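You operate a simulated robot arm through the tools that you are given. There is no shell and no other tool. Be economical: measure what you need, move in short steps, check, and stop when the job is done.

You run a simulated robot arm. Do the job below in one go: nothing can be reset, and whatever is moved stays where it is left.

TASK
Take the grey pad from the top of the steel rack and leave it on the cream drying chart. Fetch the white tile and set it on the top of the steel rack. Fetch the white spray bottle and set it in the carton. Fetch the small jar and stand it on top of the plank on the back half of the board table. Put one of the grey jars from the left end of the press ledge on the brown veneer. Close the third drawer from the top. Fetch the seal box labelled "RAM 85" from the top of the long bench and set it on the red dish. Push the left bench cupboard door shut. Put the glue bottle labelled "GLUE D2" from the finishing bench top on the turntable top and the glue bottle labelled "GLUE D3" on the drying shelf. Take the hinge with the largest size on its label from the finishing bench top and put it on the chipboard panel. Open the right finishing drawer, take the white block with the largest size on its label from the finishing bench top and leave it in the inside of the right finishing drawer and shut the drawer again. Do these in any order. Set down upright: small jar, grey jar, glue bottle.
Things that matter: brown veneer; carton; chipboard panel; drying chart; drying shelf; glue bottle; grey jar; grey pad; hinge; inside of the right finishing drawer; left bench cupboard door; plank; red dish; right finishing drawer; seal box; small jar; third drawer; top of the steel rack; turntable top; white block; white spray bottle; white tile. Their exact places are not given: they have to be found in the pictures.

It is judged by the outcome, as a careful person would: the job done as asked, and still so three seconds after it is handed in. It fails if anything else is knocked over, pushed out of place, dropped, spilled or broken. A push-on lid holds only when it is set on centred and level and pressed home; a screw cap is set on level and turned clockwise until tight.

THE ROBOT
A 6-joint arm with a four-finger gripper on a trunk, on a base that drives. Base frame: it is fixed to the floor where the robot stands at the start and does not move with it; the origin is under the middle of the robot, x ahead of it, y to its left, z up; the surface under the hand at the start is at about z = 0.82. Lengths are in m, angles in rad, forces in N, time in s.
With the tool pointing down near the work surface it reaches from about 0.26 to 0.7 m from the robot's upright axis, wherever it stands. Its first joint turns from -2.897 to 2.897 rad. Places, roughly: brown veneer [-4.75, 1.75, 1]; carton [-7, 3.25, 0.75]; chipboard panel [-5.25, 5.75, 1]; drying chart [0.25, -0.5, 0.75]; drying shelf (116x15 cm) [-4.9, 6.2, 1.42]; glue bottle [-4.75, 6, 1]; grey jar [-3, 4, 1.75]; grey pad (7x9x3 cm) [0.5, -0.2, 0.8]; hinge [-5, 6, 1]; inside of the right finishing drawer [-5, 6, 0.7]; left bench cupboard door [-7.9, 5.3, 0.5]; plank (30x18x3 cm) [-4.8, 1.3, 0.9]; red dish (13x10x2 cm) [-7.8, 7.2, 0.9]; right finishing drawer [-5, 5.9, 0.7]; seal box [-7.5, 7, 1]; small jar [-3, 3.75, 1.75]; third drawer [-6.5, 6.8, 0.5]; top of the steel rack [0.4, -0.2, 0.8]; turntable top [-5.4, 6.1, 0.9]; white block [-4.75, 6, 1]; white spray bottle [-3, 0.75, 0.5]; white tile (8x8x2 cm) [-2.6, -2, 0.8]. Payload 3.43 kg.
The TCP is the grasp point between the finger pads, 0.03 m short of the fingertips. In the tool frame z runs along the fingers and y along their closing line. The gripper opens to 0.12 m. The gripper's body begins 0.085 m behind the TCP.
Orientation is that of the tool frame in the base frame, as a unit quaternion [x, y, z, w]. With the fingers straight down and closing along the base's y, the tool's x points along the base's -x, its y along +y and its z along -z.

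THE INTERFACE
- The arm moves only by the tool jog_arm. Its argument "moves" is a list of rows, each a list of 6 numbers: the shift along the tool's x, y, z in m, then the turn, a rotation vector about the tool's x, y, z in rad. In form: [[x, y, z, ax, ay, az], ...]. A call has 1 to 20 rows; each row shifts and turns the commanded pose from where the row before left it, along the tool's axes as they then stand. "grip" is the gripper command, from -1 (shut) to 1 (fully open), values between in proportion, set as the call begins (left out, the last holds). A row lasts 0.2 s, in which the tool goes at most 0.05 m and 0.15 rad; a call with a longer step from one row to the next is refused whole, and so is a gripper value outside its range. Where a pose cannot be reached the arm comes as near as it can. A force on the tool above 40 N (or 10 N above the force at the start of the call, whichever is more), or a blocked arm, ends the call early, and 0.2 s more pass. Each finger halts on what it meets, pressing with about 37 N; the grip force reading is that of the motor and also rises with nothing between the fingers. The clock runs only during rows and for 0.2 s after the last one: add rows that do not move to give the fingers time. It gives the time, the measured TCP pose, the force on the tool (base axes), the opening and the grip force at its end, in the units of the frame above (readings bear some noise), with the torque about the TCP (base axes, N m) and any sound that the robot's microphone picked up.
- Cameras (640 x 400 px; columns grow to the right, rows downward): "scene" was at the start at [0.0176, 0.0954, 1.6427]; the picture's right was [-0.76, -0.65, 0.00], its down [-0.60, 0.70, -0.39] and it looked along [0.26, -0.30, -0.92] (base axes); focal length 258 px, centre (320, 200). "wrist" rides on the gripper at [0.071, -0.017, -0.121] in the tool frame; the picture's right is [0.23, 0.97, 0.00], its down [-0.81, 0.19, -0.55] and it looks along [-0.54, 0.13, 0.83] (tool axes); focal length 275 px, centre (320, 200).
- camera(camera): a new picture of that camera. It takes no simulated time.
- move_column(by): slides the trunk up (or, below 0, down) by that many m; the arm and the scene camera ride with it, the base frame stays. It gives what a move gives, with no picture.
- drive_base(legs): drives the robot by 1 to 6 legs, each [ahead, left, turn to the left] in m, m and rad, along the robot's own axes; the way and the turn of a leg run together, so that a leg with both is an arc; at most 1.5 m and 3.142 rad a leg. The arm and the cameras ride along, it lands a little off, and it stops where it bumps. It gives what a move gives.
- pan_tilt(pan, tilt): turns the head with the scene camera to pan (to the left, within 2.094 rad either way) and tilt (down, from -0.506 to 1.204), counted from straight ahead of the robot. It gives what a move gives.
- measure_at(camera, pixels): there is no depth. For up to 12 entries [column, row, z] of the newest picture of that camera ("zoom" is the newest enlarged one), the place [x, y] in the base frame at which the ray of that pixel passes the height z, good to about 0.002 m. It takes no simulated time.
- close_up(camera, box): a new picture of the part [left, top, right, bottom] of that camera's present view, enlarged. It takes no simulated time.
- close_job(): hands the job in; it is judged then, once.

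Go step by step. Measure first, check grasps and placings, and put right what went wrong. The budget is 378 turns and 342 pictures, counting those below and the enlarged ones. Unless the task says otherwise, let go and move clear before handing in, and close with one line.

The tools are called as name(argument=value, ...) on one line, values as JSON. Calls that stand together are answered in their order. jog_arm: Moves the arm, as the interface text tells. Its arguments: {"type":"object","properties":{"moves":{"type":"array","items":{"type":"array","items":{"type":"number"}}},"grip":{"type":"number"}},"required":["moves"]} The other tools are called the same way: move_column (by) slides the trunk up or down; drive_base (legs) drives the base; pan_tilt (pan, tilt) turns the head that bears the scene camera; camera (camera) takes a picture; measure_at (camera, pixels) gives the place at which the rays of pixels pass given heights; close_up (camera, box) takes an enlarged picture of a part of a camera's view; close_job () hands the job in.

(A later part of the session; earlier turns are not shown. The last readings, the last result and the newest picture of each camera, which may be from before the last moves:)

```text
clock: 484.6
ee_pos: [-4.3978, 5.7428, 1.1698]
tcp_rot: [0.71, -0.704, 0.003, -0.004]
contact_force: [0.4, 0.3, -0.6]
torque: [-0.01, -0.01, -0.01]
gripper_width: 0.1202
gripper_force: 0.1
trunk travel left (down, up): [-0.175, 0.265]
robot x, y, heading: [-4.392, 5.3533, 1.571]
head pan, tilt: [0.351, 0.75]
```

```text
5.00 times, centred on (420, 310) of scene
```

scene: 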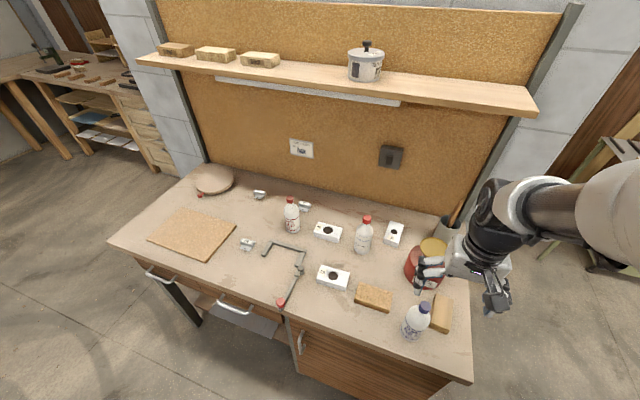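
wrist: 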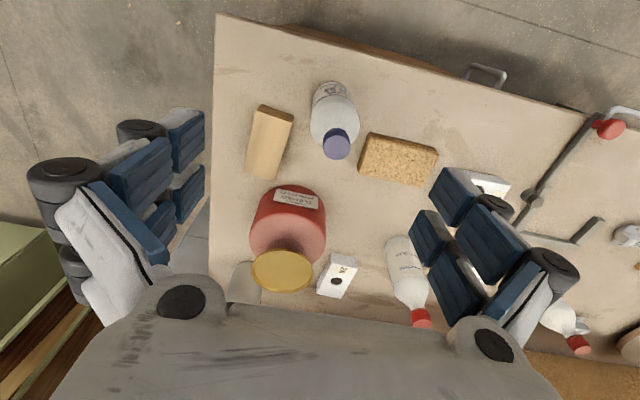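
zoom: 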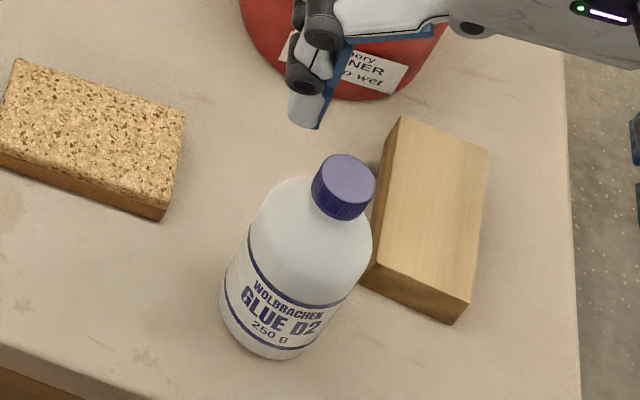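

GLUE D2 confirmed at (-4.416,5.765), top ≈1.055. Descend over it and grip.

jog_arm(moves=[[-0.022, 0.018, 0, 0, 0, 0], [0, 0, 0.03, 0, 0, 0], [0, 0, 0, 0, 0, 0]])

camera(camera="wrist")

```text
clock: 485.4
ee_pos: [-4.416, 5.7653, 1.14]
tcp_rot: [0.71, -0.704, 0.003, -0.005]
contact_force: [-0.3, -0.5, 0.0]
torque: [0.0, -0.01, 0.03]
gripper_width: 0.1201
gripper_force: 0.1
trunk travel left (down, up): [-0.175, 0.265]
robot x, y, heading: [-4.3922, 5.3508, 1.58]
head pan, tilt: [0.351, 0.75]
```

```text
183 pictures are left
```

wrist: 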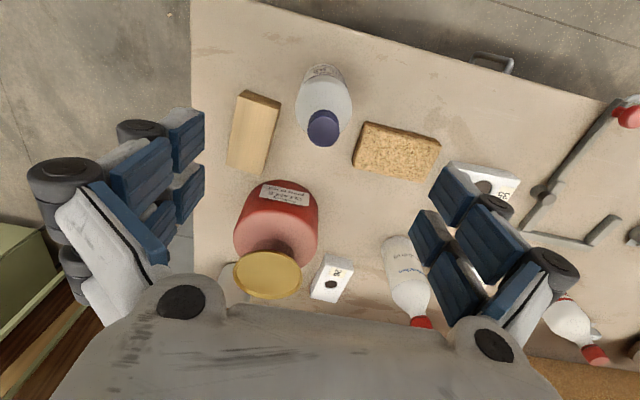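

jog_arm(moves=[[0, 0, 0.045, 0, 0, 0], [0, 0, 0.045, 0, 0, 0], [0, 0, 0.045, 0, 0, 0], [0, 0, 0.015, 0, 0, 0], [0, 0, 0, 0, 0, 0]])

jog_arm(moves=[[0, 0, 0, 0, 0, 0], [0, 0, 0, 0, 0, 0], [0, 0, 0, 0, 0, 0], [0, 0, 0, 0, 0, 0], [0, 0, 0, 0, 0, 0], [0, 0, 0, 0, 0, 0]], grip=-1)

camera(camera="wrist")

close_up(camera="scene", box=[370, 250, 490, 350])

```text
clock: 486.6
ee_pos: [-4.4134, 5.7661, 0.9902]
tcp_rot: [0.709, -0.705, 0.002, -0.005]
contact_force: [-0.8, -0.2, 1.1]
torque: [0.0, 0.02, 0.02]
gripper_width: 0.1201
gripper_force: 0.0
trunk travel left (down, up): [-0.175, 0.265]
robot x, y, heading: [-4.3933, 5.3513, 1.574]
head pan, tilt: [0.351, 0.75]
```

```text
clock: 487.9
ee_pos: [-4.4138, 5.7653, 0.9909]
tcp_rot: [0.71, -0.704, 0.003, -0.006]
contact_force: [-2.3, 0.3, 3.8]
torque: [0.01, 0.04, 0.0]
gripper_width: 0.0546
gripper_force: 36.9
trunk travel left (down, up): [-0.175, 0.265]
robot x, y, heading: [-4.3923, 5.3555, 1.579]
head pan, tilt: [0.351, 0.75]
```

```text
182 pictures are left
```

wrist: 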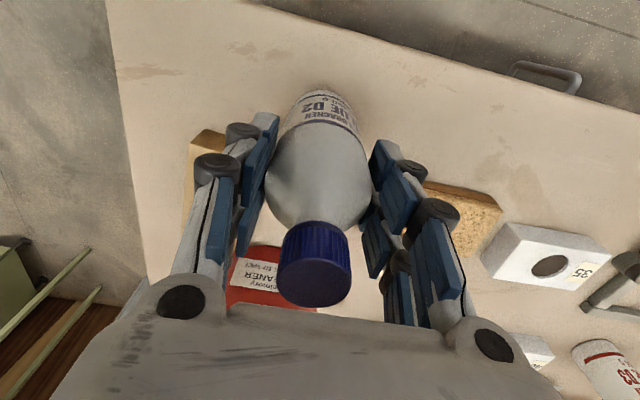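

```text
4.00 times, centred on (430, 300) of scene
```

zoom: 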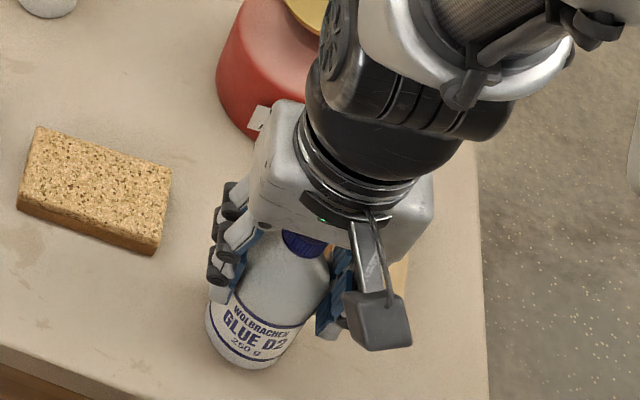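

jog_arm(moves=[[0, 0, -0.04, 0, 0, 0], [0, 0, -0.045, 0, 0, 0], [0, 0, -0.045, 0, 0, 0], [0, 0, -0.045, 0, 0, 0], [0, 0, -0.045, 0, 0, 0], [0, 0, 0, 0, 0, 0]])

drive_base(legs=[[0, 0.9, 0]])

camera(camera="wrist")

camera(camera="scene")

```text
clock: 489.4
ee_pos: [-4.4165, 5.7646, 1.2117]
tcp_rot: [0.71, -0.704, 0.003, -0.005]
contact_force: [-0.7, 0.2, -3.5]
torque: [-0.01, 0.01, -0.01]
gripper_width: 0.0545
gripper_force: 37.0
trunk travel left (down, up): [-0.175, 0.265]
robot x, y, heading: [-4.3963, 5.3485, 1.575]
head pan, tilt: [0.351, 0.75]
```

```text
clock: 494.1
ee_pos: [-5.3091, 5.7608, 1.2114]
tcp_rot: [0.708, -0.706, 0.003, -0.006]
contact_force: [-0.2, -0.6, -2.8]
torque: [-0.02, -0.01, 0.0]
gripper_width: 0.0545
gripper_force: 37.0
trunk travel left (down, up): [-0.175, 0.265]
robot x, y, heading: [-5.285, 5.3528, 1.571]
head pan, tilt: [0.351, 0.75]
```

```text
180 pictures are left
```

wrist: 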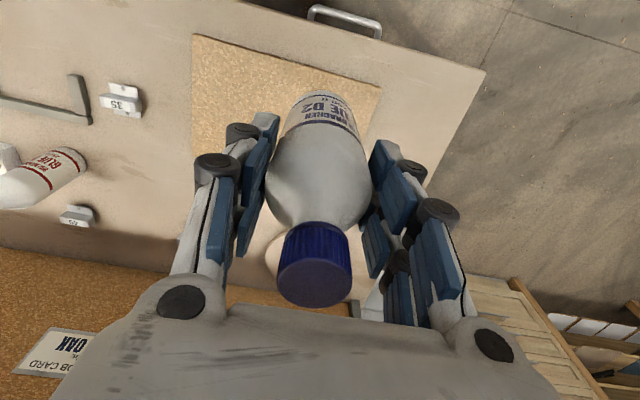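

```text
179 pictures are left
```

scene: 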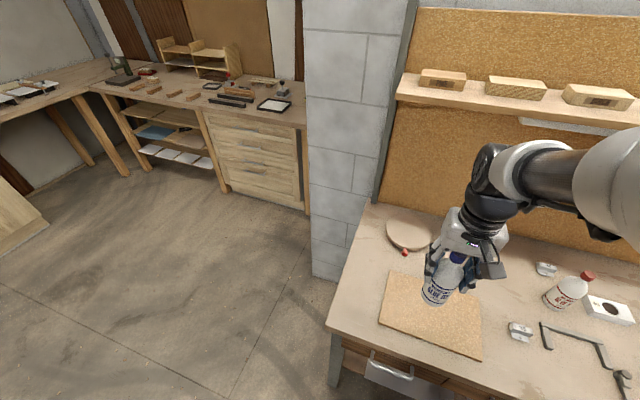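

measure_at(camera="scene", pixels=[[387, 230, 0.91], [409, 209, 0.91], [408, 246, 0.91], [432, 225, 0.91], [404, 253, 0.89], [398, 100, 1.42], [366, 205, 0.88], [632, 115, 1.42]])

close_up(camera="scene", box=[360, 190, 480, 270])

```text
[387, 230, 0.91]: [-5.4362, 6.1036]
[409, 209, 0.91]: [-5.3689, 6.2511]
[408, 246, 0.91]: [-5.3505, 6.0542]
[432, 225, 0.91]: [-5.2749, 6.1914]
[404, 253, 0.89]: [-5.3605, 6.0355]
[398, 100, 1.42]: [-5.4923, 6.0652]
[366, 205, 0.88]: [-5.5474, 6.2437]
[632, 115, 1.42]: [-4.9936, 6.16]
```

```text
5.00 times, centred on (420, 230) of scene
```

zoom: 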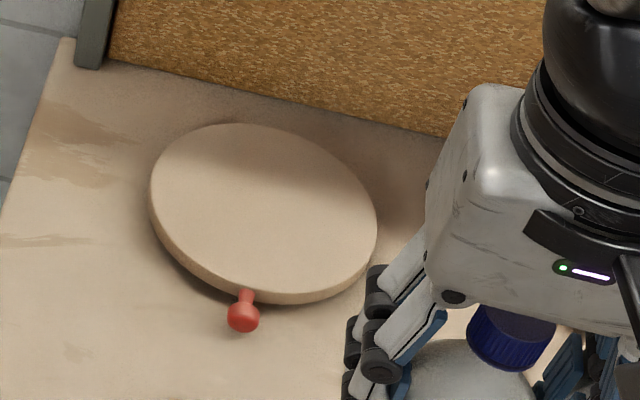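

measure_at(camera="zoom", pixels=[[264, 207, 0.91], [150, 195, 0.91], [377, 225, 0.91], [240, 123, 0.91], [285, 292, 0.91], [300, 301, 0.88], [243, 320, 0.9]])

```text
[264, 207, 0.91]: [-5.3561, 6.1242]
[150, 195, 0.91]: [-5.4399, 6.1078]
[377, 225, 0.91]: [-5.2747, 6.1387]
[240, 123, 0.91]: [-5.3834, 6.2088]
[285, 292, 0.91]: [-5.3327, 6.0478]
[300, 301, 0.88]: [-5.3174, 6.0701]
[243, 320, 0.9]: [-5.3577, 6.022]
```

Turntable centre (-5.357,6.125). Drive nearer, lower below the shelf level, then move in.

drive_base(legs=[[0.1, 0.05, 0]])

jog_arm(moves=[[0, 0, 0.045, 0, 0, 0], [0, 0, 0.045, 0, 0, 0], [0, 0, 0.045, 0, 0, 0], [0, 0, 0.02, 0, 0, 0], [-0.04, 0, 0, 0, 0, 0], [-0.04, 0, 0, 0, 0, 0], [-0.04, 0, 0, 0, 0, 0], [0, 0, 0, 0, 0, 0]])

camera(camera="wrist")

camera(camera="scene")

```text
clock: 495.2
ee_pos: [-5.3578, 5.8616, 1.2108]
tcp_rot: [0.709, -0.705, 0.004, -0.005]
contact_force: [-1.6, 0.8, -2.7]
torque: [-0.01, -0.05, 0.0]
gripper_width: 0.0545
gripper_force: 36.8
trunk travel left (down, up): [-0.175, 0.265]
robot x, y, heading: [-5.3375, 5.4491, 1.571]
head pan, tilt: [0.351, 0.75]
```

```text
clock: 497.1
ee_pos: [-5.3573, 5.9804, 1.0577]
tcp_rot: [0.709, -0.705, 0.003, -0.005]
contact_force: [0.0, 0.7, -2.3]
torque: [0.04, 0.0, 0.0]
gripper_width: 0.0543
gripper_force: 36.5
trunk travel left (down, up): [-0.175, 0.265]
robot x, y, heading: [-5.3332, 5.4476, 1.577]
head pan, tilt: [0.351, 0.75]
```

```text
177 pictures are left
```

wrist: 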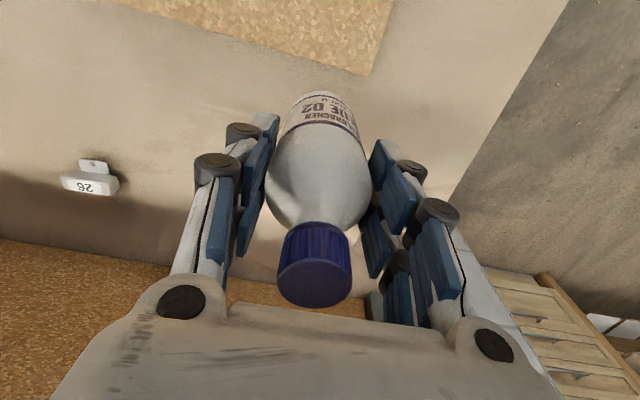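

```text
176 pictures are left
```

scene: 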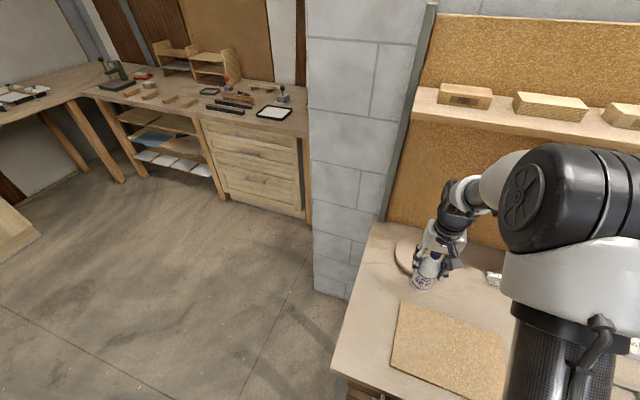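

jog_arm(moves=[[-0.04, 0, 0, 0, 0, 0], [-0.04, 0, 0, 0, 0, 0], [-0.04, 0, 0, 0, 0, 0], [0, 0, 0.015, 0, 0, 0], [0, 0, 0.008, 0, 0, 0], [0, 0, 0, 0, 0, 0]])

camera(camera="scene")

close_up(camera="scene", box=[360, 180, 500, 300])

```text
clock: 498.4
ee_pos: [-5.3562, 6.102, 1.034]
tcp_rot: [0.709, -0.705, 0.003, -0.004]
contact_force: [-0.2, -0.5, -2.6]
torque: [-0.01, 0.0, 0.02]
gripper_width: 0.0544
gripper_force: 36.7
trunk travel left (down, up): [-0.175, 0.265]
robot x, y, heading: [-5.3354, 5.4484, 1.573]
head pan, tilt: [0.351, 0.75]
```

```text
175 pictures are left
```

scene: 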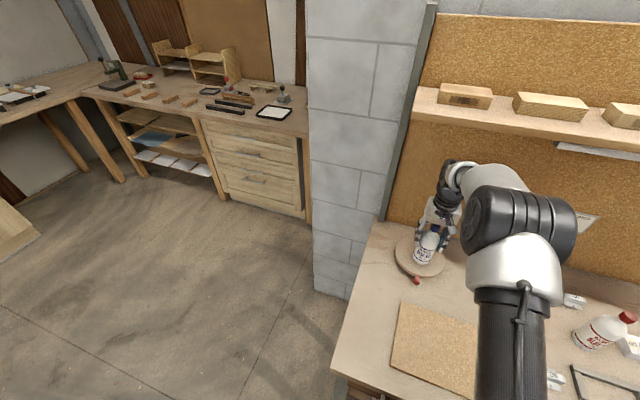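

```text
3.33 times, centred on (430, 240) of scene
```

zoom: 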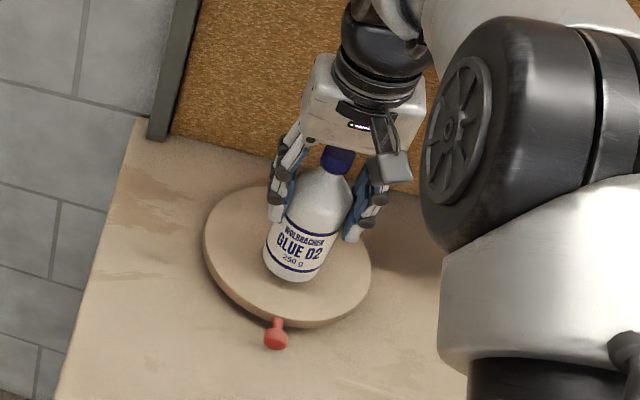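

Bottle is over the turntable. Lower to contact.

jog_arm(moves=[[0, 0, 0.004, 0, 0, 0], [0, 0, 0.003, 0, 0, 0], [0, 0, 0.003, 0, 0, 0], [0, 0, 0, 0, 0, 0]])

```text
clock: 499.4
ee_pos: [-5.3583, 6.1017, 1.0238]
tcp_rot: [0.709, -0.705, 0.003, -0.004]
contact_force: [-0.4, -0.3, -2.7]
torque: [-0.02, 0.02, 0.02]
gripper_width: 0.0541
gripper_force: 37.1
trunk travel left (down, up): [-0.175, 0.265]
robot x, y, heading: [-5.3358, 5.4471, 1.571]
head pan, tilt: [0.351, 0.75]
```

jog_arm(moves=[[0, 0, 0.003, 0, 0, 0], [0, 0, 0.003, 0, 0, 0], [0, 0, 0.003, 0, 0, 0], [0, 0, 0, 0, 0, 0]])

```text
clock: 500.4
ee_pos: [-5.3572, 6.1008, 1.0184]
tcp_rot: [0.709, -0.705, 0.0, -0.008]
contact_force: [-1.0, -1.5, 29.3]
torque: [0.17, -0.03, 0.02]
gripper_width: 0.0551
gripper_force: 37.1
trunk travel left (down, up): [-0.175, 0.265]
robot x, y, heading: [-5.3348, 5.4478, 1.576]
head pan, tilt: [0.351, 0.75]
```

jog_arm(moves=[[0, 0, -0.002, 0, 0, 0], [0, 0, 0, 0, 0, 0], [0, 0, 0, 0, 0, 0], [0, 0, 0, 0, 0, 0], [0, 0, 0, 0, 0, 0], [0, 0, 0, 0, 0, 0], [0, 0, 0, 0, 0, 0]], grip=1)

close_up(camera="scene", box=[360, 180, 500, 300])

```text
clock: 502.1
ee_pos: [-5.3576, 6.1008, 1.0177]
tcp_rot: [0.709, -0.706, 0.002, -0.004]
contact_force: [-0.3, -0.1, -0.8]
torque: [-0.01, -0.01, -0.01]
gripper_width: 0.12
gripper_force: 0.1
trunk travel left (down, up): [-0.175, 0.265]
robot x, y, heading: [-5.3342, 5.4475, 1.575]
head pan, tilt: [0.351, 0.75]
```

```text
3.33 times, centred on (430, 240) of scene
```

zoom: 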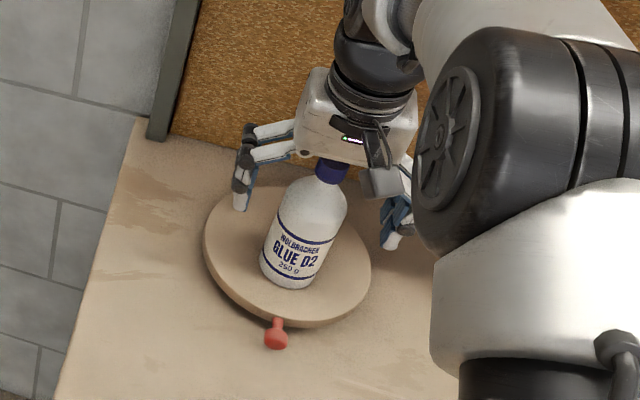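

Standing upright. Retreat straight back (-y) so the shelf isn't touched.

jog_arm(moves=[[0.02, 0, -0.002, 0, 0, 0], [0.035, 0, -0.002, 0, 0, 0], [0.04, 0, 0, 0, 0, 0], [0.04, 0, 0, 0, 0, 0], [0.04, 0, 0, 0, 0, 0], [0.02, 0, -0.04, 0, 0, 0], [0, 0, -0.045, 0, 0, 0], [0, 0, -0.045, 0, 0, 0], [0, 0, 0, 0, 0, 0]])

close_up(camera="scene", box=[360, 180, 500, 300])

```text
clock: 504.1
ee_pos: [-5.3575, 5.9074, 1.1494]
tcp_rot: [0.709, -0.705, 0.003, -0.004]
contact_force: [-0.2, -0.2, -0.6]
torque: [-0.01, -0.03, -0.01]
gripper_width: 0.12
gripper_force: 0.0
trunk travel left (down, up): [-0.175, 0.265]
robot x, y, heading: [-5.3327, 5.4475, 1.573]
head pan, tilt: [0.351, 0.75]
```

```text
3.33 times, centred on (430, 240) of scene
```

zoom: 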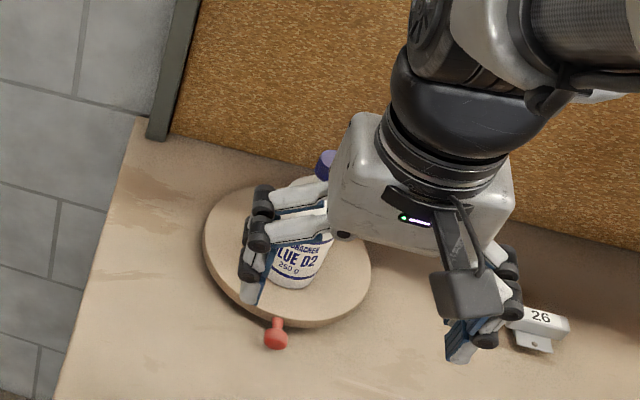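

D2 stands on the turntable. For D3 on the high shelf I'll test a pitched tool pose first. Raise the trunk and shift right.

move_column(by=0.26)

drive_base(legs=[[0, -0.5, 0]])

pan_tilt(pan=0.4, tilt=0.5)

camera(camera="scene")

camera(camera="wrist")

```text
clock: 506.7
ee_pos: [-5.3579, 5.9067, 1.4091]
tcp_rot: [0.709, -0.705, 0.003, -0.004]
contact_force: [-0.4, 0.4, 0.2]
torque: [0.0, 0.04, 0.02]
gripper_width: 0.1201
gripper_force: 0.1
trunk travel left (down, up): [-0.435, 0.005]
robot x, y, heading: [-5.3365, 5.4473, 1.577]
head pan, tilt: [0.351, 0.75]
```

```text
clock: 509.7
ee_pos: [-4.8572, 5.9088, 1.4094]
tcp_rot: [0.711, -0.703, 0.003, -0.004]
contact_force: [0.7, -0.1, 0.2]
torque: [-0.03, -0.01, -0.02]
gripper_width: 0.1201
gripper_force: 0.0
trunk travel left (down, up): [-0.435, 0.005]
robot x, y, heading: [-4.8311, 5.451, 1.575]
head pan, tilt: [0.351, 0.75]
```

```text
clock: 510.4
ee_pos: [-4.858, 5.9092, 1.4091]
tcp_rot: [0.71, -0.705, 0.003, -0.005]
contact_force: [-0.3, -0.3, -0.1]
torque: [0.02, -0.02, 0.02]
gripper_width: 0.1201
gripper_force: 0.1
trunk travel left (down, up): [-0.435, 0.005]
robot x, y, heading: [-4.8325, 5.4528, 1.573]
head pan, tilt: [0.4, 0.499]
```

```text
171 pictures are left
```

scene: 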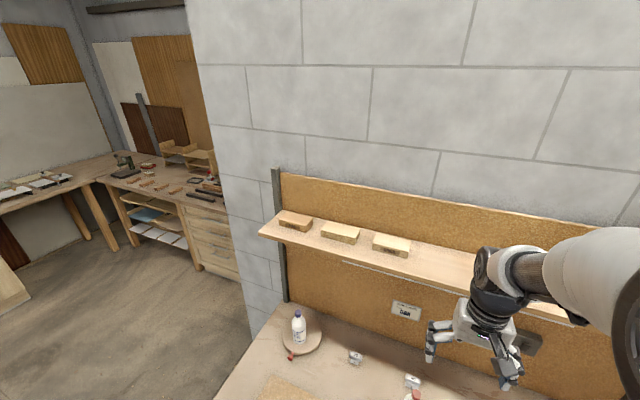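

```text
170 pictures are left
```

wrist: 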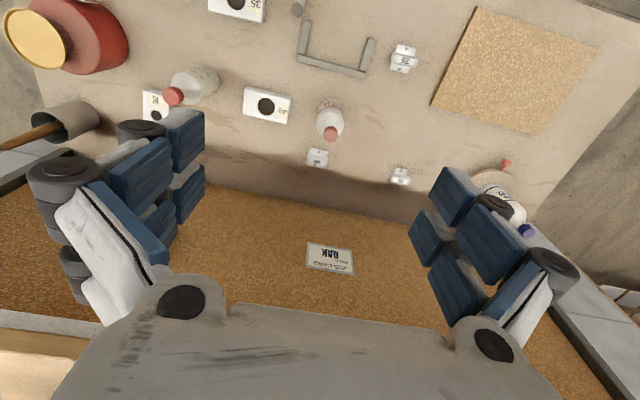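

measure_at(camera="scene", pixels=[[262, 233, 1.43], [420, 272, 1.43], [295, 227, 1.43], [405, 257, 1.43], [375, 249, 1.43], [390, 233, 1.48], [440, 265, 1.43], [430, 248, 1.43]])

jog_arm(moves=[[0.03, 0, 0, 0, -0.13, 0], [0.03, 0, 0, 0, -0.13, 0], [0, 0, 0, 0, -0.13, 0], [0, 0, 0, 0, -0.13, 0], [0, 0, 0, 0, -0.13, 0], [0, 0, 0, 0, -0.13, 0], [0, 0, 0, 0, -0.13, 0], [0, 0, 0, 0, -0.13, 0], [0, 0, 0, 0, 0, 0]])

camera(camera="scene")

```text
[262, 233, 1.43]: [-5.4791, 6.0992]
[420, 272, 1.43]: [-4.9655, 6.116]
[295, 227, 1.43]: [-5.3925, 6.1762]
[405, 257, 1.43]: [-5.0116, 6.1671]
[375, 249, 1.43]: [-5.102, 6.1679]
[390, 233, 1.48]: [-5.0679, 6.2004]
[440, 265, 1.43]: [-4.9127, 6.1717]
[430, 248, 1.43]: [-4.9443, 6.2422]
```

```text
clock: 512.4
ee_pos: [-4.8437, 5.9035, 1.4236]
tcp_rot: [-0.655, 0.658, 0.232, 0.291]
contact_force: [-1.1, 0.2, 0.1]
torque: [0.02, 0.01, -0.01]
gripper_width: 0.1201
gripper_force: 0.0
out of reach, approached as far as the arm can: row 4, 5, 6, 7, 8
trunk travel left (down, up): [-0.435, 0.005]
robot x, y, heading: [-4.8349, 5.4522, 1.577]
head pan, tilt: [0.4, 0.499]
```

```text
169 pictures are left
```

scene: 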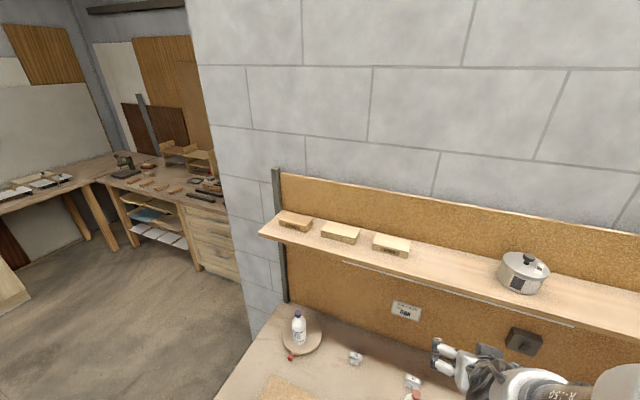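

jog_arm(moves=[[0.02, 0, 0, 0, 0, 0], [0, 0, 0, 0, -0.1, 0], [0, 0, 0, 0, -0.1, 0], [0, 0, 0, 0, -0.1, 0], [0, 0, 0, 0, 0, 0], [0, 0, 0, 0, 0, 0]])

```text
clock: 513.8
ee_pos: [-4.8553, 5.9614, 1.4234]
tcp_rot: [0.613, -0.607, -0.326, -0.387]
contact_force: [0.6, 0.0, -0.3]
torque: [-0.02, -0.04, -0.03]
gripper_width: 0.1201
gripper_force: 0.0
out of reach, approached as far as the arm can: row 1, 2, 3, 4
trunk travel left (down, up): [-0.435, 0.005]
robot x, y, heading: [-4.8335, 5.4516, 1.571]
head pan, tilt: [0.4, 0.499]
```

jog_arm(moves=[[-0.0435, 0, -0.0245, 0, 0, 0], [-0.0435, 0, -0.0245, 0, 0, 0], [-0.0184, 0, 0.0325, 0, 0, 0], [-0.0184, 0, 0.0325, 0, 0, 0], [0, 0, 0, 0, 0, 0]])

camera(camera="scene")

```text
clock: 515.0
ee_pos: [-4.8606, 6.0349, 1.5242]
tcp_rot: [0.613, -0.606, -0.328, -0.386]
contact_force: [-0.7, -0.7, 0.2]
torque: [0.0, 0.0, -0.05]
gripper_width: 0.1199
gripper_force: 0.1
trunk travel left (down, up): [-0.435, 0.005]
robot x, y, heading: [-4.8358, 5.4503, 1.575]
head pan, tilt: [0.4, 0.499]
```

```text
168 pictures are left
```

scene: 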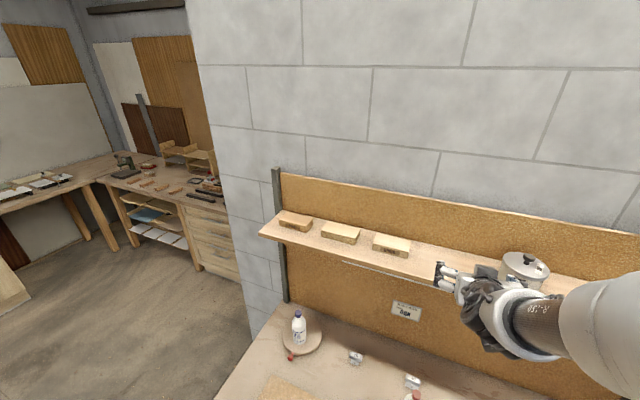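

Pitch ≈1.06 rad works over the shelf. Clean up the orientation, back off, and lower with the trunk to pick D3 in the same pose.

jog_arm(moves=[[0, 0, 0, -0.068, 0, 0.053], [0, 0, 0, 0, 0, 0]])

drive_base(legs=[[-0.17, 0.04, 0]])

move_column(by=-0.4)

pan_tilt(pan=0.2, tilt=0.7)

camera(camera="scene")

camera(camera="wrist")

```text
clock: 515.6
ee_pos: [-4.8662, 6.0352, 1.5253]
tcp_rot: [-0.609, 0.612, 0.354, 0.358]
contact_force: [-0.9, -0.3, 0.3]
torque: [0.02, 0.02, 0.02]
gripper_width: 0.1203
gripper_force: 0.0
out of reach, approached as far as the arm can: row 1
trunk travel left (down, up): [-0.435, 0.005]
robot x, y, heading: [-4.8358, 5.4471, 1.575]
head pan, tilt: [0.4, 0.499]
```

```text
clock: 517.1
ee_pos: [-4.9041, 5.8683, 1.5248]
tcp_rot: [-0.608, 0.613, 0.355, 0.359]
contact_force: [0.1, 0.1, 0.1]
torque: [-0.01, -0.01, -0.02]
gripper_width: 0.1202
gripper_force: 0.0
trunk travel left (down, up): [-0.435, 0.005]
robot x, y, heading: [-4.872, 5.2835, 1.579]
head pan, tilt: [0.4, 0.499]
```

```text
clock: 520.9
ee_pos: [-4.9042, 5.8682, 1.1251]
tcp_rot: [-0.608, 0.613, 0.355, 0.359]
contact_force: [-0.1, 0.4, 0.2]
torque: [0.01, -0.01, 0.01]
gripper_width: 0.1203
gripper_force: 0.1
trunk travel left (down, up): [-0.035, 0.405]
robot x, y, heading: [-4.8764, 5.2818, 1.575]
head pan, tilt: [0.4, 0.499]
```

```text
clock: 521.7
ee_pos: [-4.9033, 5.8678, 1.1257]
tcp_rot: [-0.608, 0.613, 0.355, 0.359]
contact_force: [-1.7, 0.4, 0.0]
torque: [-0.02, 0.02, 0.02]
gripper_width: 0.1199
gripper_force: 0.0
trunk travel left (down, up): [-0.035, 0.405]
robot x, y, heading: [-4.8697, 5.2825, 1.572]
head pan, tilt: [0.201, 0.7]
```

```text
167 pictures are left
```

scene: 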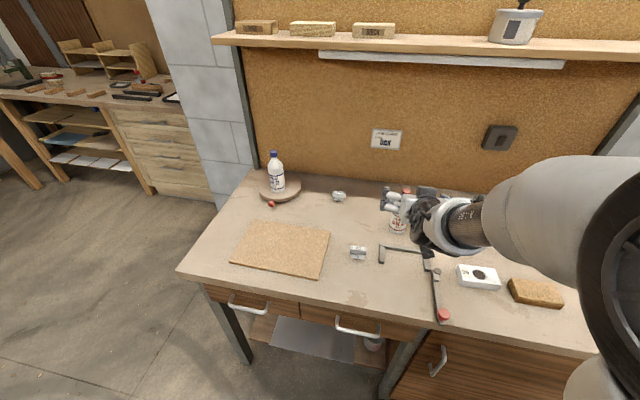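

```text
166 pictures are left
```

wrist: 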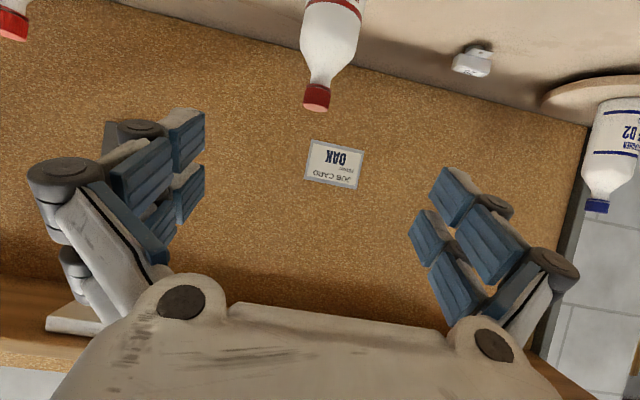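

measure_at(camera="wrist", pixels=[[317, 97, 1.05], [317, 97, 1.03], [330, 30, 0.97], [330, 30, 0.95]])

measure_at(camera="scene", pixels=[[405, 190, 1.05], [397, 232, 0.88], [340, 195, 0.9], [437, 270, 0.92], [382, 250, 0.92], [425, 250, 0.92]])

close_up(camera="scene", box=[340, 160, 500, 330])

```text
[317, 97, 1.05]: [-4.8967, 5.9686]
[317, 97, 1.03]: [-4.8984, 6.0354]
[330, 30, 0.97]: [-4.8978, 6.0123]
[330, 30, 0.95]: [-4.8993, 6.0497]
```

```text
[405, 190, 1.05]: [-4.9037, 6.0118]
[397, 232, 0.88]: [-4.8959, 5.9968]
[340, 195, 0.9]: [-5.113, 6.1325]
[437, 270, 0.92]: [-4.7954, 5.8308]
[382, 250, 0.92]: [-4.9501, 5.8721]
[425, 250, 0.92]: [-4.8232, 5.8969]
```

```text
2.35 times, centred on (420, 245) of scene
```

zoom: 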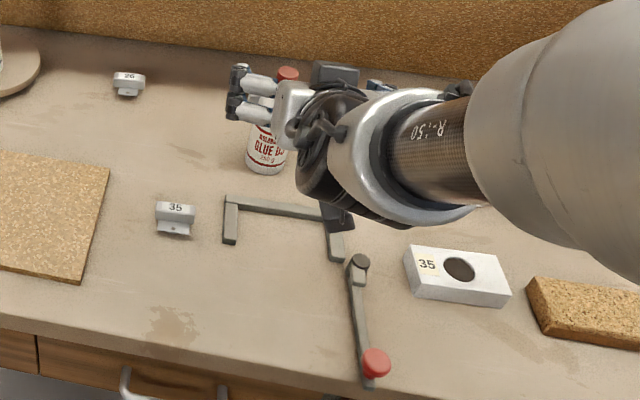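

jog_arm(moves=[[0.0349, -0.005, 0.0196, 0, 0, 0], [0.0349, 0, 0.0196, 0, 0, 0], [0.0349, 0, 0.0196, 0, 0, 0], [0.0305, 0, 0.0172, 0, 0, 0], [0, 0, 0, 0, 0, 0]])

camera(camera="wrist")

close_up(camera="scene", box=[340, 160, 500, 330])

```text
clock: 522.9
ee_pos: [-4.9337, 5.8702, 0.9892]
tcp_rot: [0.613, -0.611, -0.345, -0.364]
contact_force: [-1.4, 0.1, 1.7]
torque: [-0.02, 0.0, -0.01]
gripper_width: 0.1203
gripper_force: 0.3
out of reach, approached as far as the arm can: row 1, 2, 3, 4
trunk travel left (down, up): [-0.035, 0.405]
robot x, y, heading: [-4.8747, 5.2845, 1.575]
head pan, tilt: [0.201, 0.7]
```

```text
164 pictures are left
```

wrist: 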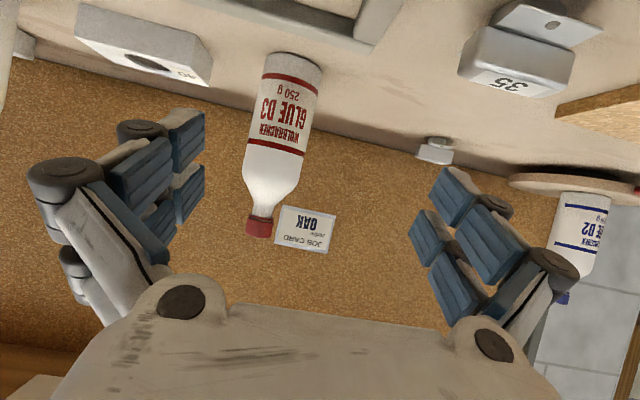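

```text
2.35 times, centred on (420, 245) of scene
```

zoom: 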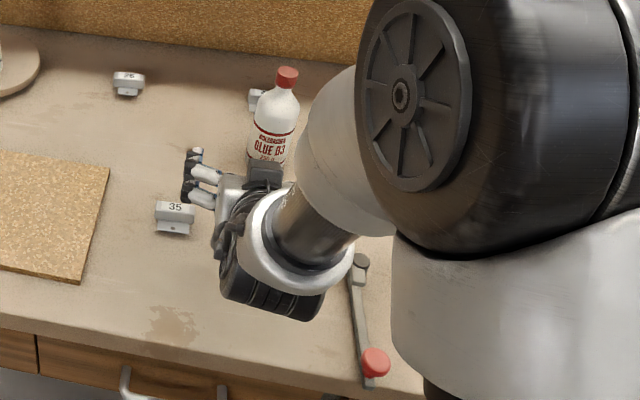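

drive_base(legs=[[0, -0.035, 0], [0.08, 0, 0]])

camera(camera="wrist")

```text
clock: 524.4
ee_pos: [-4.898, 5.9512, 0.9893]
tcp_rot: [0.613, -0.611, -0.345, -0.364]
contact_force: [-0.1, -0.4, -0.2]
torque: [0.01, -0.03, -0.02]
gripper_width: 0.1203
gripper_force: 0.0
trunk travel left (down, up): [-0.035, 0.405]
robot x, y, heading: [-4.8368, 5.3614, 1.58]
head pan, tilt: [0.201, 0.7]
```

```text
162 pictures are left
```

wrist: 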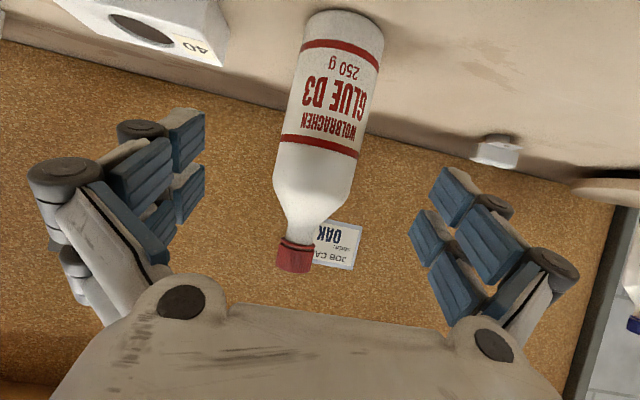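

drive_base(legs=[[0.06, 0, 0]])

camera(camera="wrist")

```text
clock: 525.4
ee_pos: [-4.8991, 6.0105, 0.9887]
tcp_rot: [0.613, -0.61, -0.345, -0.363]
contact_force: [0.4, 0.8, -0.1]
torque: [0.04, -0.01, 0.01]
gripper_width: 0.1198
gripper_force: 0.0
trunk travel left (down, up): [-0.035, 0.405]
robot x, y, heading: [-4.8382, 5.4224, 1.572]
head pan, tilt: [0.201, 0.7]
```

```text
161 pictures are left
```

wrist: 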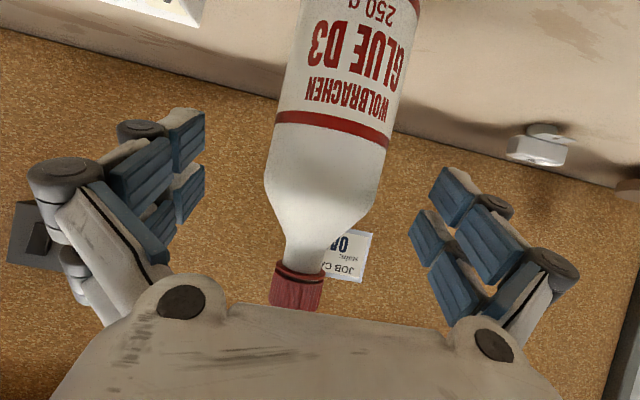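

move_column(by=-0.025)

jog_arm(moves=[[0, 0, 0, 0, 0, 0], [0, 0, 0, 0, 0, 0], [0, 0, 0, 0, 0, 0], [0, 0, 0, 0, 0, 0], [0, 0, 0, 0, 0, 0], [0, 0, 0, 0, 0, 0]], grip=-1)

camera(camera="wrist")

```text
clock: 526.1
ee_pos: [-4.8988, 6.01, 0.9651]
tcp_rot: [0.613, -0.611, -0.344, -0.364]
contact_force: [-0.3, -0.3, -0.3]
torque: [0.06, 0.01, 0.02]
gripper_width: 0.1201
gripper_force: 0.1
trunk travel left (down, up): [-0.01, 0.43]
robot x, y, heading: [-4.8358, 5.4235, 1.579]
head pan, tilt: [0.201, 0.7]
```

```text
clock: 527.5
ee_pos: [-4.8981, 6.0091, 0.9657]
tcp_rot: [0.612, -0.611, -0.345, -0.365]
contact_force: [-0.2, -0.3, 1.4]
torque: [-0.01, 0.15, 0.03]
gripper_width: 0.0544
gripper_force: 36.9
trunk travel left (down, up): [-0.01, 0.43]
robot x, y, heading: [-4.8384, 5.4199, 1.572]
head pan, tilt: [0.201, 0.7]
```

```text
160 pictures are left
```

wrist: 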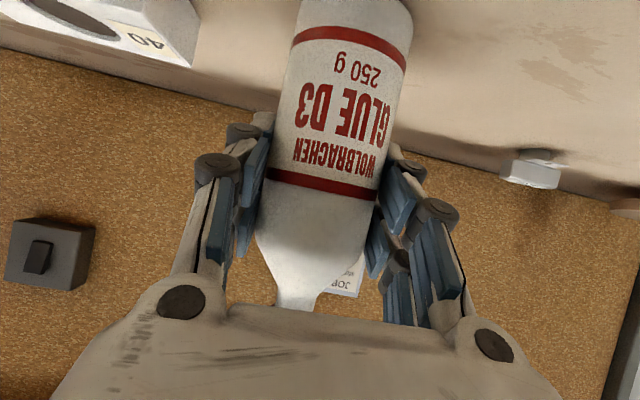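

Gripped. Lift with the trunk a little, back off, then raise fully.

move_column(by=0.06)

drive_base(legs=[[-0.12, 0, 0]])

move_column(by=0.365)

jog_arm(moves=[[-0.0349, 0, -0.0196, 0, 0, 0], [-0.0349, 0, -0.0196, 0, 0, 0], [-0.0349, 0, -0.0196, 0, 0, 0], [-0.0262, 0, -0.0147, 0, 0, 0], [0, 0, 0, 0, 0, 0]])

camera(camera="wrist")

camera(camera="scene")

```text
clock: 528.5
ee_pos: [-4.8986, 6.0103, 1.0246]
tcp_rot: [0.613, -0.611, -0.344, -0.364]
contact_force: [-1.1, -0.6, -3.1]
torque: [0.0, -0.01, -0.01]
gripper_width: 0.0542
gripper_force: 37.3
trunk travel left (down, up): [-0.07, 0.37]
robot x, y, heading: [-4.8391, 5.4213, 1.575]
head pan, tilt: [0.201, 0.7]
```

```text
clock: 529.7
ee_pos: [-4.8983, 5.8906, 1.026]
tcp_rot: [0.613, -0.61, -0.345, -0.364]
contact_force: [-0.3, -0.6, -2.2]
torque: [0.01, 0.0, 0.01]
gripper_width: 0.0541
gripper_force: 36.7
trunk travel left (down, up): [-0.07, 0.37]
robot x, y, heading: [-4.8365, 5.3012, 1.577]
head pan, tilt: [0.201, 0.7]
```

```text
clock: 533.2
ee_pos: [-4.8973, 5.8918, 1.3899]
tcp_rot: [0.613, -0.611, -0.345, -0.364]
contact_force: [-0.8, 0.0, -3.6]
torque: [0.01, 0.02, -0.02]
gripper_width: 0.054
gripper_force: 37.3
trunk travel left (down, up): [-0.435, 0.005]
robot x, y, heading: [-4.8391, 5.3024, 1.575]
head pan, tilt: [0.201, 0.7]
```

```text
clock: 534.5
ee_pos: [-4.9041, 5.893, 1.5389]
tcp_rot: [0.614, -0.611, -0.344, -0.363]
contact_force: [0.0, 0.9, -2.2]
torque: [-0.02, 0.03, -0.04]
gripper_width: 0.0541
gripper_force: 37.0
trunk travel left (down, up): [-0.435, 0.005]
robot x, y, heading: [-4.8367, 5.3048, 1.57]
head pan, tilt: [0.201, 0.7]
```

```text
159 pictures are left
```

wrist: 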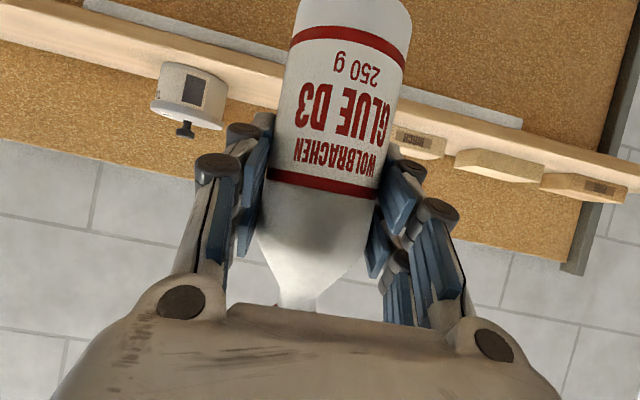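

```text
158 pictures are left
```

scene: 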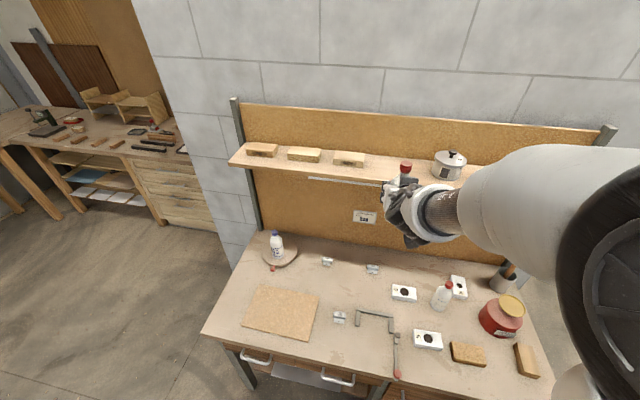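

measure_at(camera="scene", pixels=[[364, 162, 1.44], [435, 170, 1.44], [463, 172, 1.44], [370, 180, 1.43], [372, 158, 1.43], [230, 163, 1.43]])

```text
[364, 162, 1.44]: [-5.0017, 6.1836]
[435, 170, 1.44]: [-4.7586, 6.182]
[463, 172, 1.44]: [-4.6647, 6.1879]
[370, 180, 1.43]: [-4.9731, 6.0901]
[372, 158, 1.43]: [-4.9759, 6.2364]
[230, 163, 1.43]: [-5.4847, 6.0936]
```

jog_arm(moves=[[-0.0174, 0, -0.0098, 0, 0, 0], [0, 0, 0, 0, 0, 0]])

drive_base(legs=[[0.15, -0.025, 0]])

camera(camera="wrist")

camera(camera="scene")

```text
clock: 535.0
ee_pos: [-4.9028, 5.8951, 1.5598]
tcp_rot: [0.614, -0.61, -0.345, -0.363]
contact_force: [0.1, 0.0, -2.7]
torque: [-0.01, 0.0, 0.01]
gripper_width: 0.0536
gripper_force: 37.0
trunk travel left (down, up): [-0.435, 0.005]
robot x, y, heading: [-4.8376, 5.3038, 1.571]
head pan, tilt: [0.201, 0.7]
```

```text
clock: 536.4
ee_pos: [-4.8782, 6.0417, 1.5594]
tcp_rot: [0.613, -0.611, -0.345, -0.364]
contact_force: [0.1, -0.3, -2.2]
torque: [0.04, -0.01, 0.01]
gripper_width: 0.0538
gripper_force: 37.0
trunk travel left (down, up): [-0.435, 0.005]
robot x, y, heading: [-4.8148, 5.4586, 1.574]
head pan, tilt: [0.201, 0.7]
```

```text
157 pictures are left
```

wrist: 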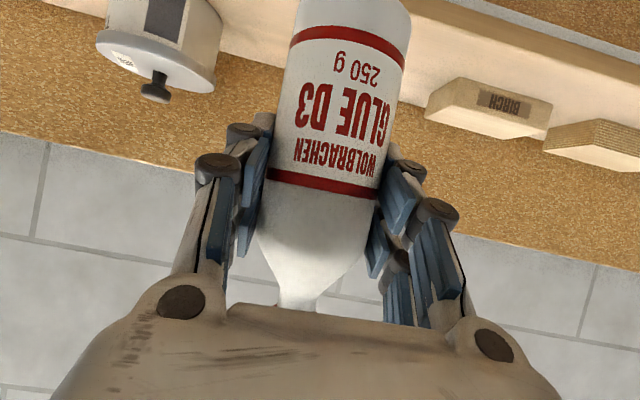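

```text
156 pictures are left
```

scene: 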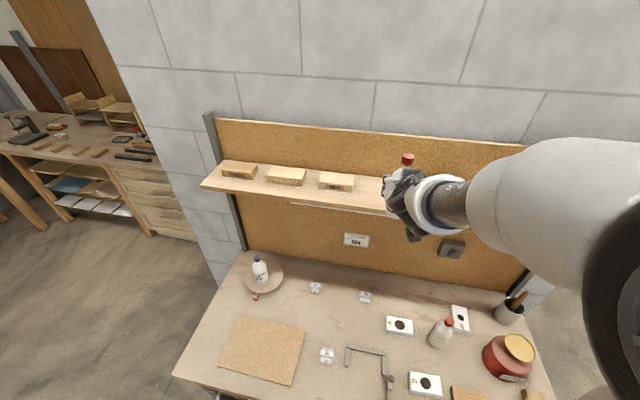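

jog_arm(moves=[[-0.021, 0, 0.0375, 0, 0, 0], [-0.021, 0, 0.0375, 0, 0, 0], [-0.02, 0, 0.0365, 0, 0, 0], [0, 0, 0, 0, 0, 0]])

camera(camera="wrist")

camera(camera="scene")

```text
clock: 537.4
ee_pos: [-4.8775, 6.1682, 1.5584]
tcp_rot: [0.613, -0.61, -0.345, -0.364]
contact_force: [-0.5, -0.6, -1.4]
torque: [-0.01, -0.01, 0.06]
gripper_width: 0.0538
gripper_force: 36.8
trunk travel left (down, up): [-0.435, 0.005]
robot x, y, heading: [-4.8135, 5.4479, 1.574]
head pan, tilt: [0.201, 0.7]
```

```text
155 pictures are left
```

wrist: 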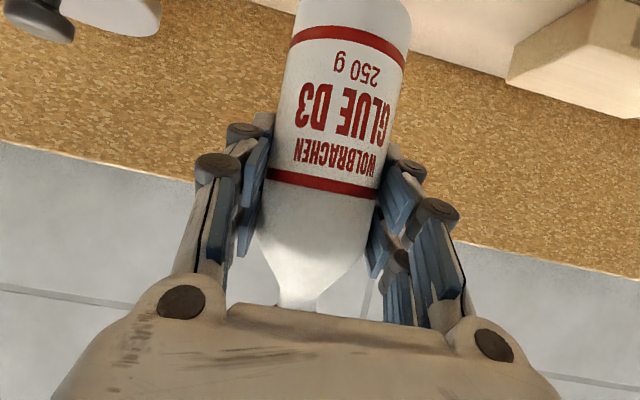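

```text
154 pictures are left
```

scene: 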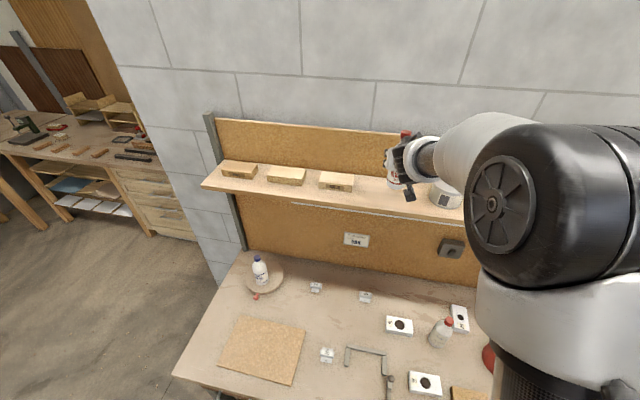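

jog_arm(moves=[[0.0174, 0, 0.0098, 0, 0, 0], [0.0105, 0, 0.0059, 0, 0, 0], [0.0035, 0, 0.002, 0, 0, 0], [0, 0, 0, 0, 0, 0]])

close_up(camera="scene", box=[340, 110, 480, 220])

```text
clock: 538.4
ee_pos: [-4.8763, 6.1693, 1.5222]
tcp_rot: [0.613, -0.611, -0.345, -0.363]
contact_force: [-1.1, 0.3, -2.9]
torque: [0.03, 0.04, -0.01]
gripper_width: 0.0539
gripper_force: 36.7
trunk travel left (down, up): [-0.435, 0.005]
robot x, y, heading: [-4.8129, 5.4494, 1.575]
head pan, tilt: [0.201, 0.7]
```

```text
3.64 times, centred on (410, 165) of scene
```

zoom: 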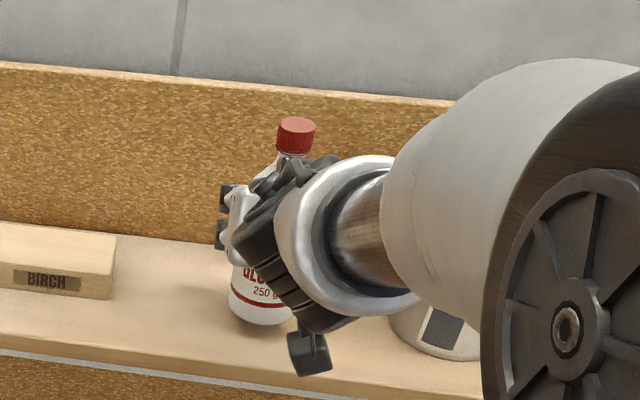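

jog_arm(moves=[[0.0035, 0, 0.002, 0, 0, 0], [0.0026, 0, 0.0015, 0, 0, 0], [0.0026, 0, 0.0015, 0, 0, 0], [0, 0, 0, 0, 0, 0]])

```text
clock: 539.4
ee_pos: [-4.877, 6.1703, 1.5106]
tcp_rot: [0.613, -0.611, -0.345, -0.364]
contact_force: [-0.3, -0.5, -2.6]
torque: [-0.02, 0.01, 0.0]
gripper_width: 0.0542
gripper_force: 36.5
trunk travel left (down, up): [-0.435, 0.005]
robot x, y, heading: [-4.8155, 5.4525, 1.575]
head pan, tilt: [0.201, 0.7]
```

jog_arm(moves=[[0.0026, 0, 0.0015, 0, 0, 0], [0.0026, 0, 0.0015, 0, 0, 0], [0, 0, 0, 0, 0, 0]])

jog_arm(moves=[[0.0026, 0, 0.0015, 0, 0, 0], [0, 0, 0, 0, 0, 0]])

```text
clock: 540.2
ee_pos: [-4.8762, 6.17, 1.5051]
tcp_rot: [0.613, -0.611, -0.345, -0.364]
contact_force: [0.3, -0.4, -2.4]
torque: [0.02, -0.01, -0.04]
gripper_width: 0.0536
gripper_force: 37.2
trunk travel left (down, up): [-0.435, 0.005]
robot x, y, heading: [-4.8101, 5.4539, 1.578]
head pan, tilt: [0.201, 0.7]
```

```text
clock: 540.8
ee_pos: [-4.877, 6.1699, 1.5055]
tcp_rot: [0.612, -0.61, -0.346, -0.366]
contact_force: [0.4, 0.7, 8.4]
torque: [0.0, 0.23, 0.0]
gripper_width: 0.054
gripper_force: 37.3
trunk travel left (down, up): [-0.435, 0.005]
robot x, y, heading: [-4.8138, 5.456, 1.579]
head pan, tilt: [0.201, 0.7]
```

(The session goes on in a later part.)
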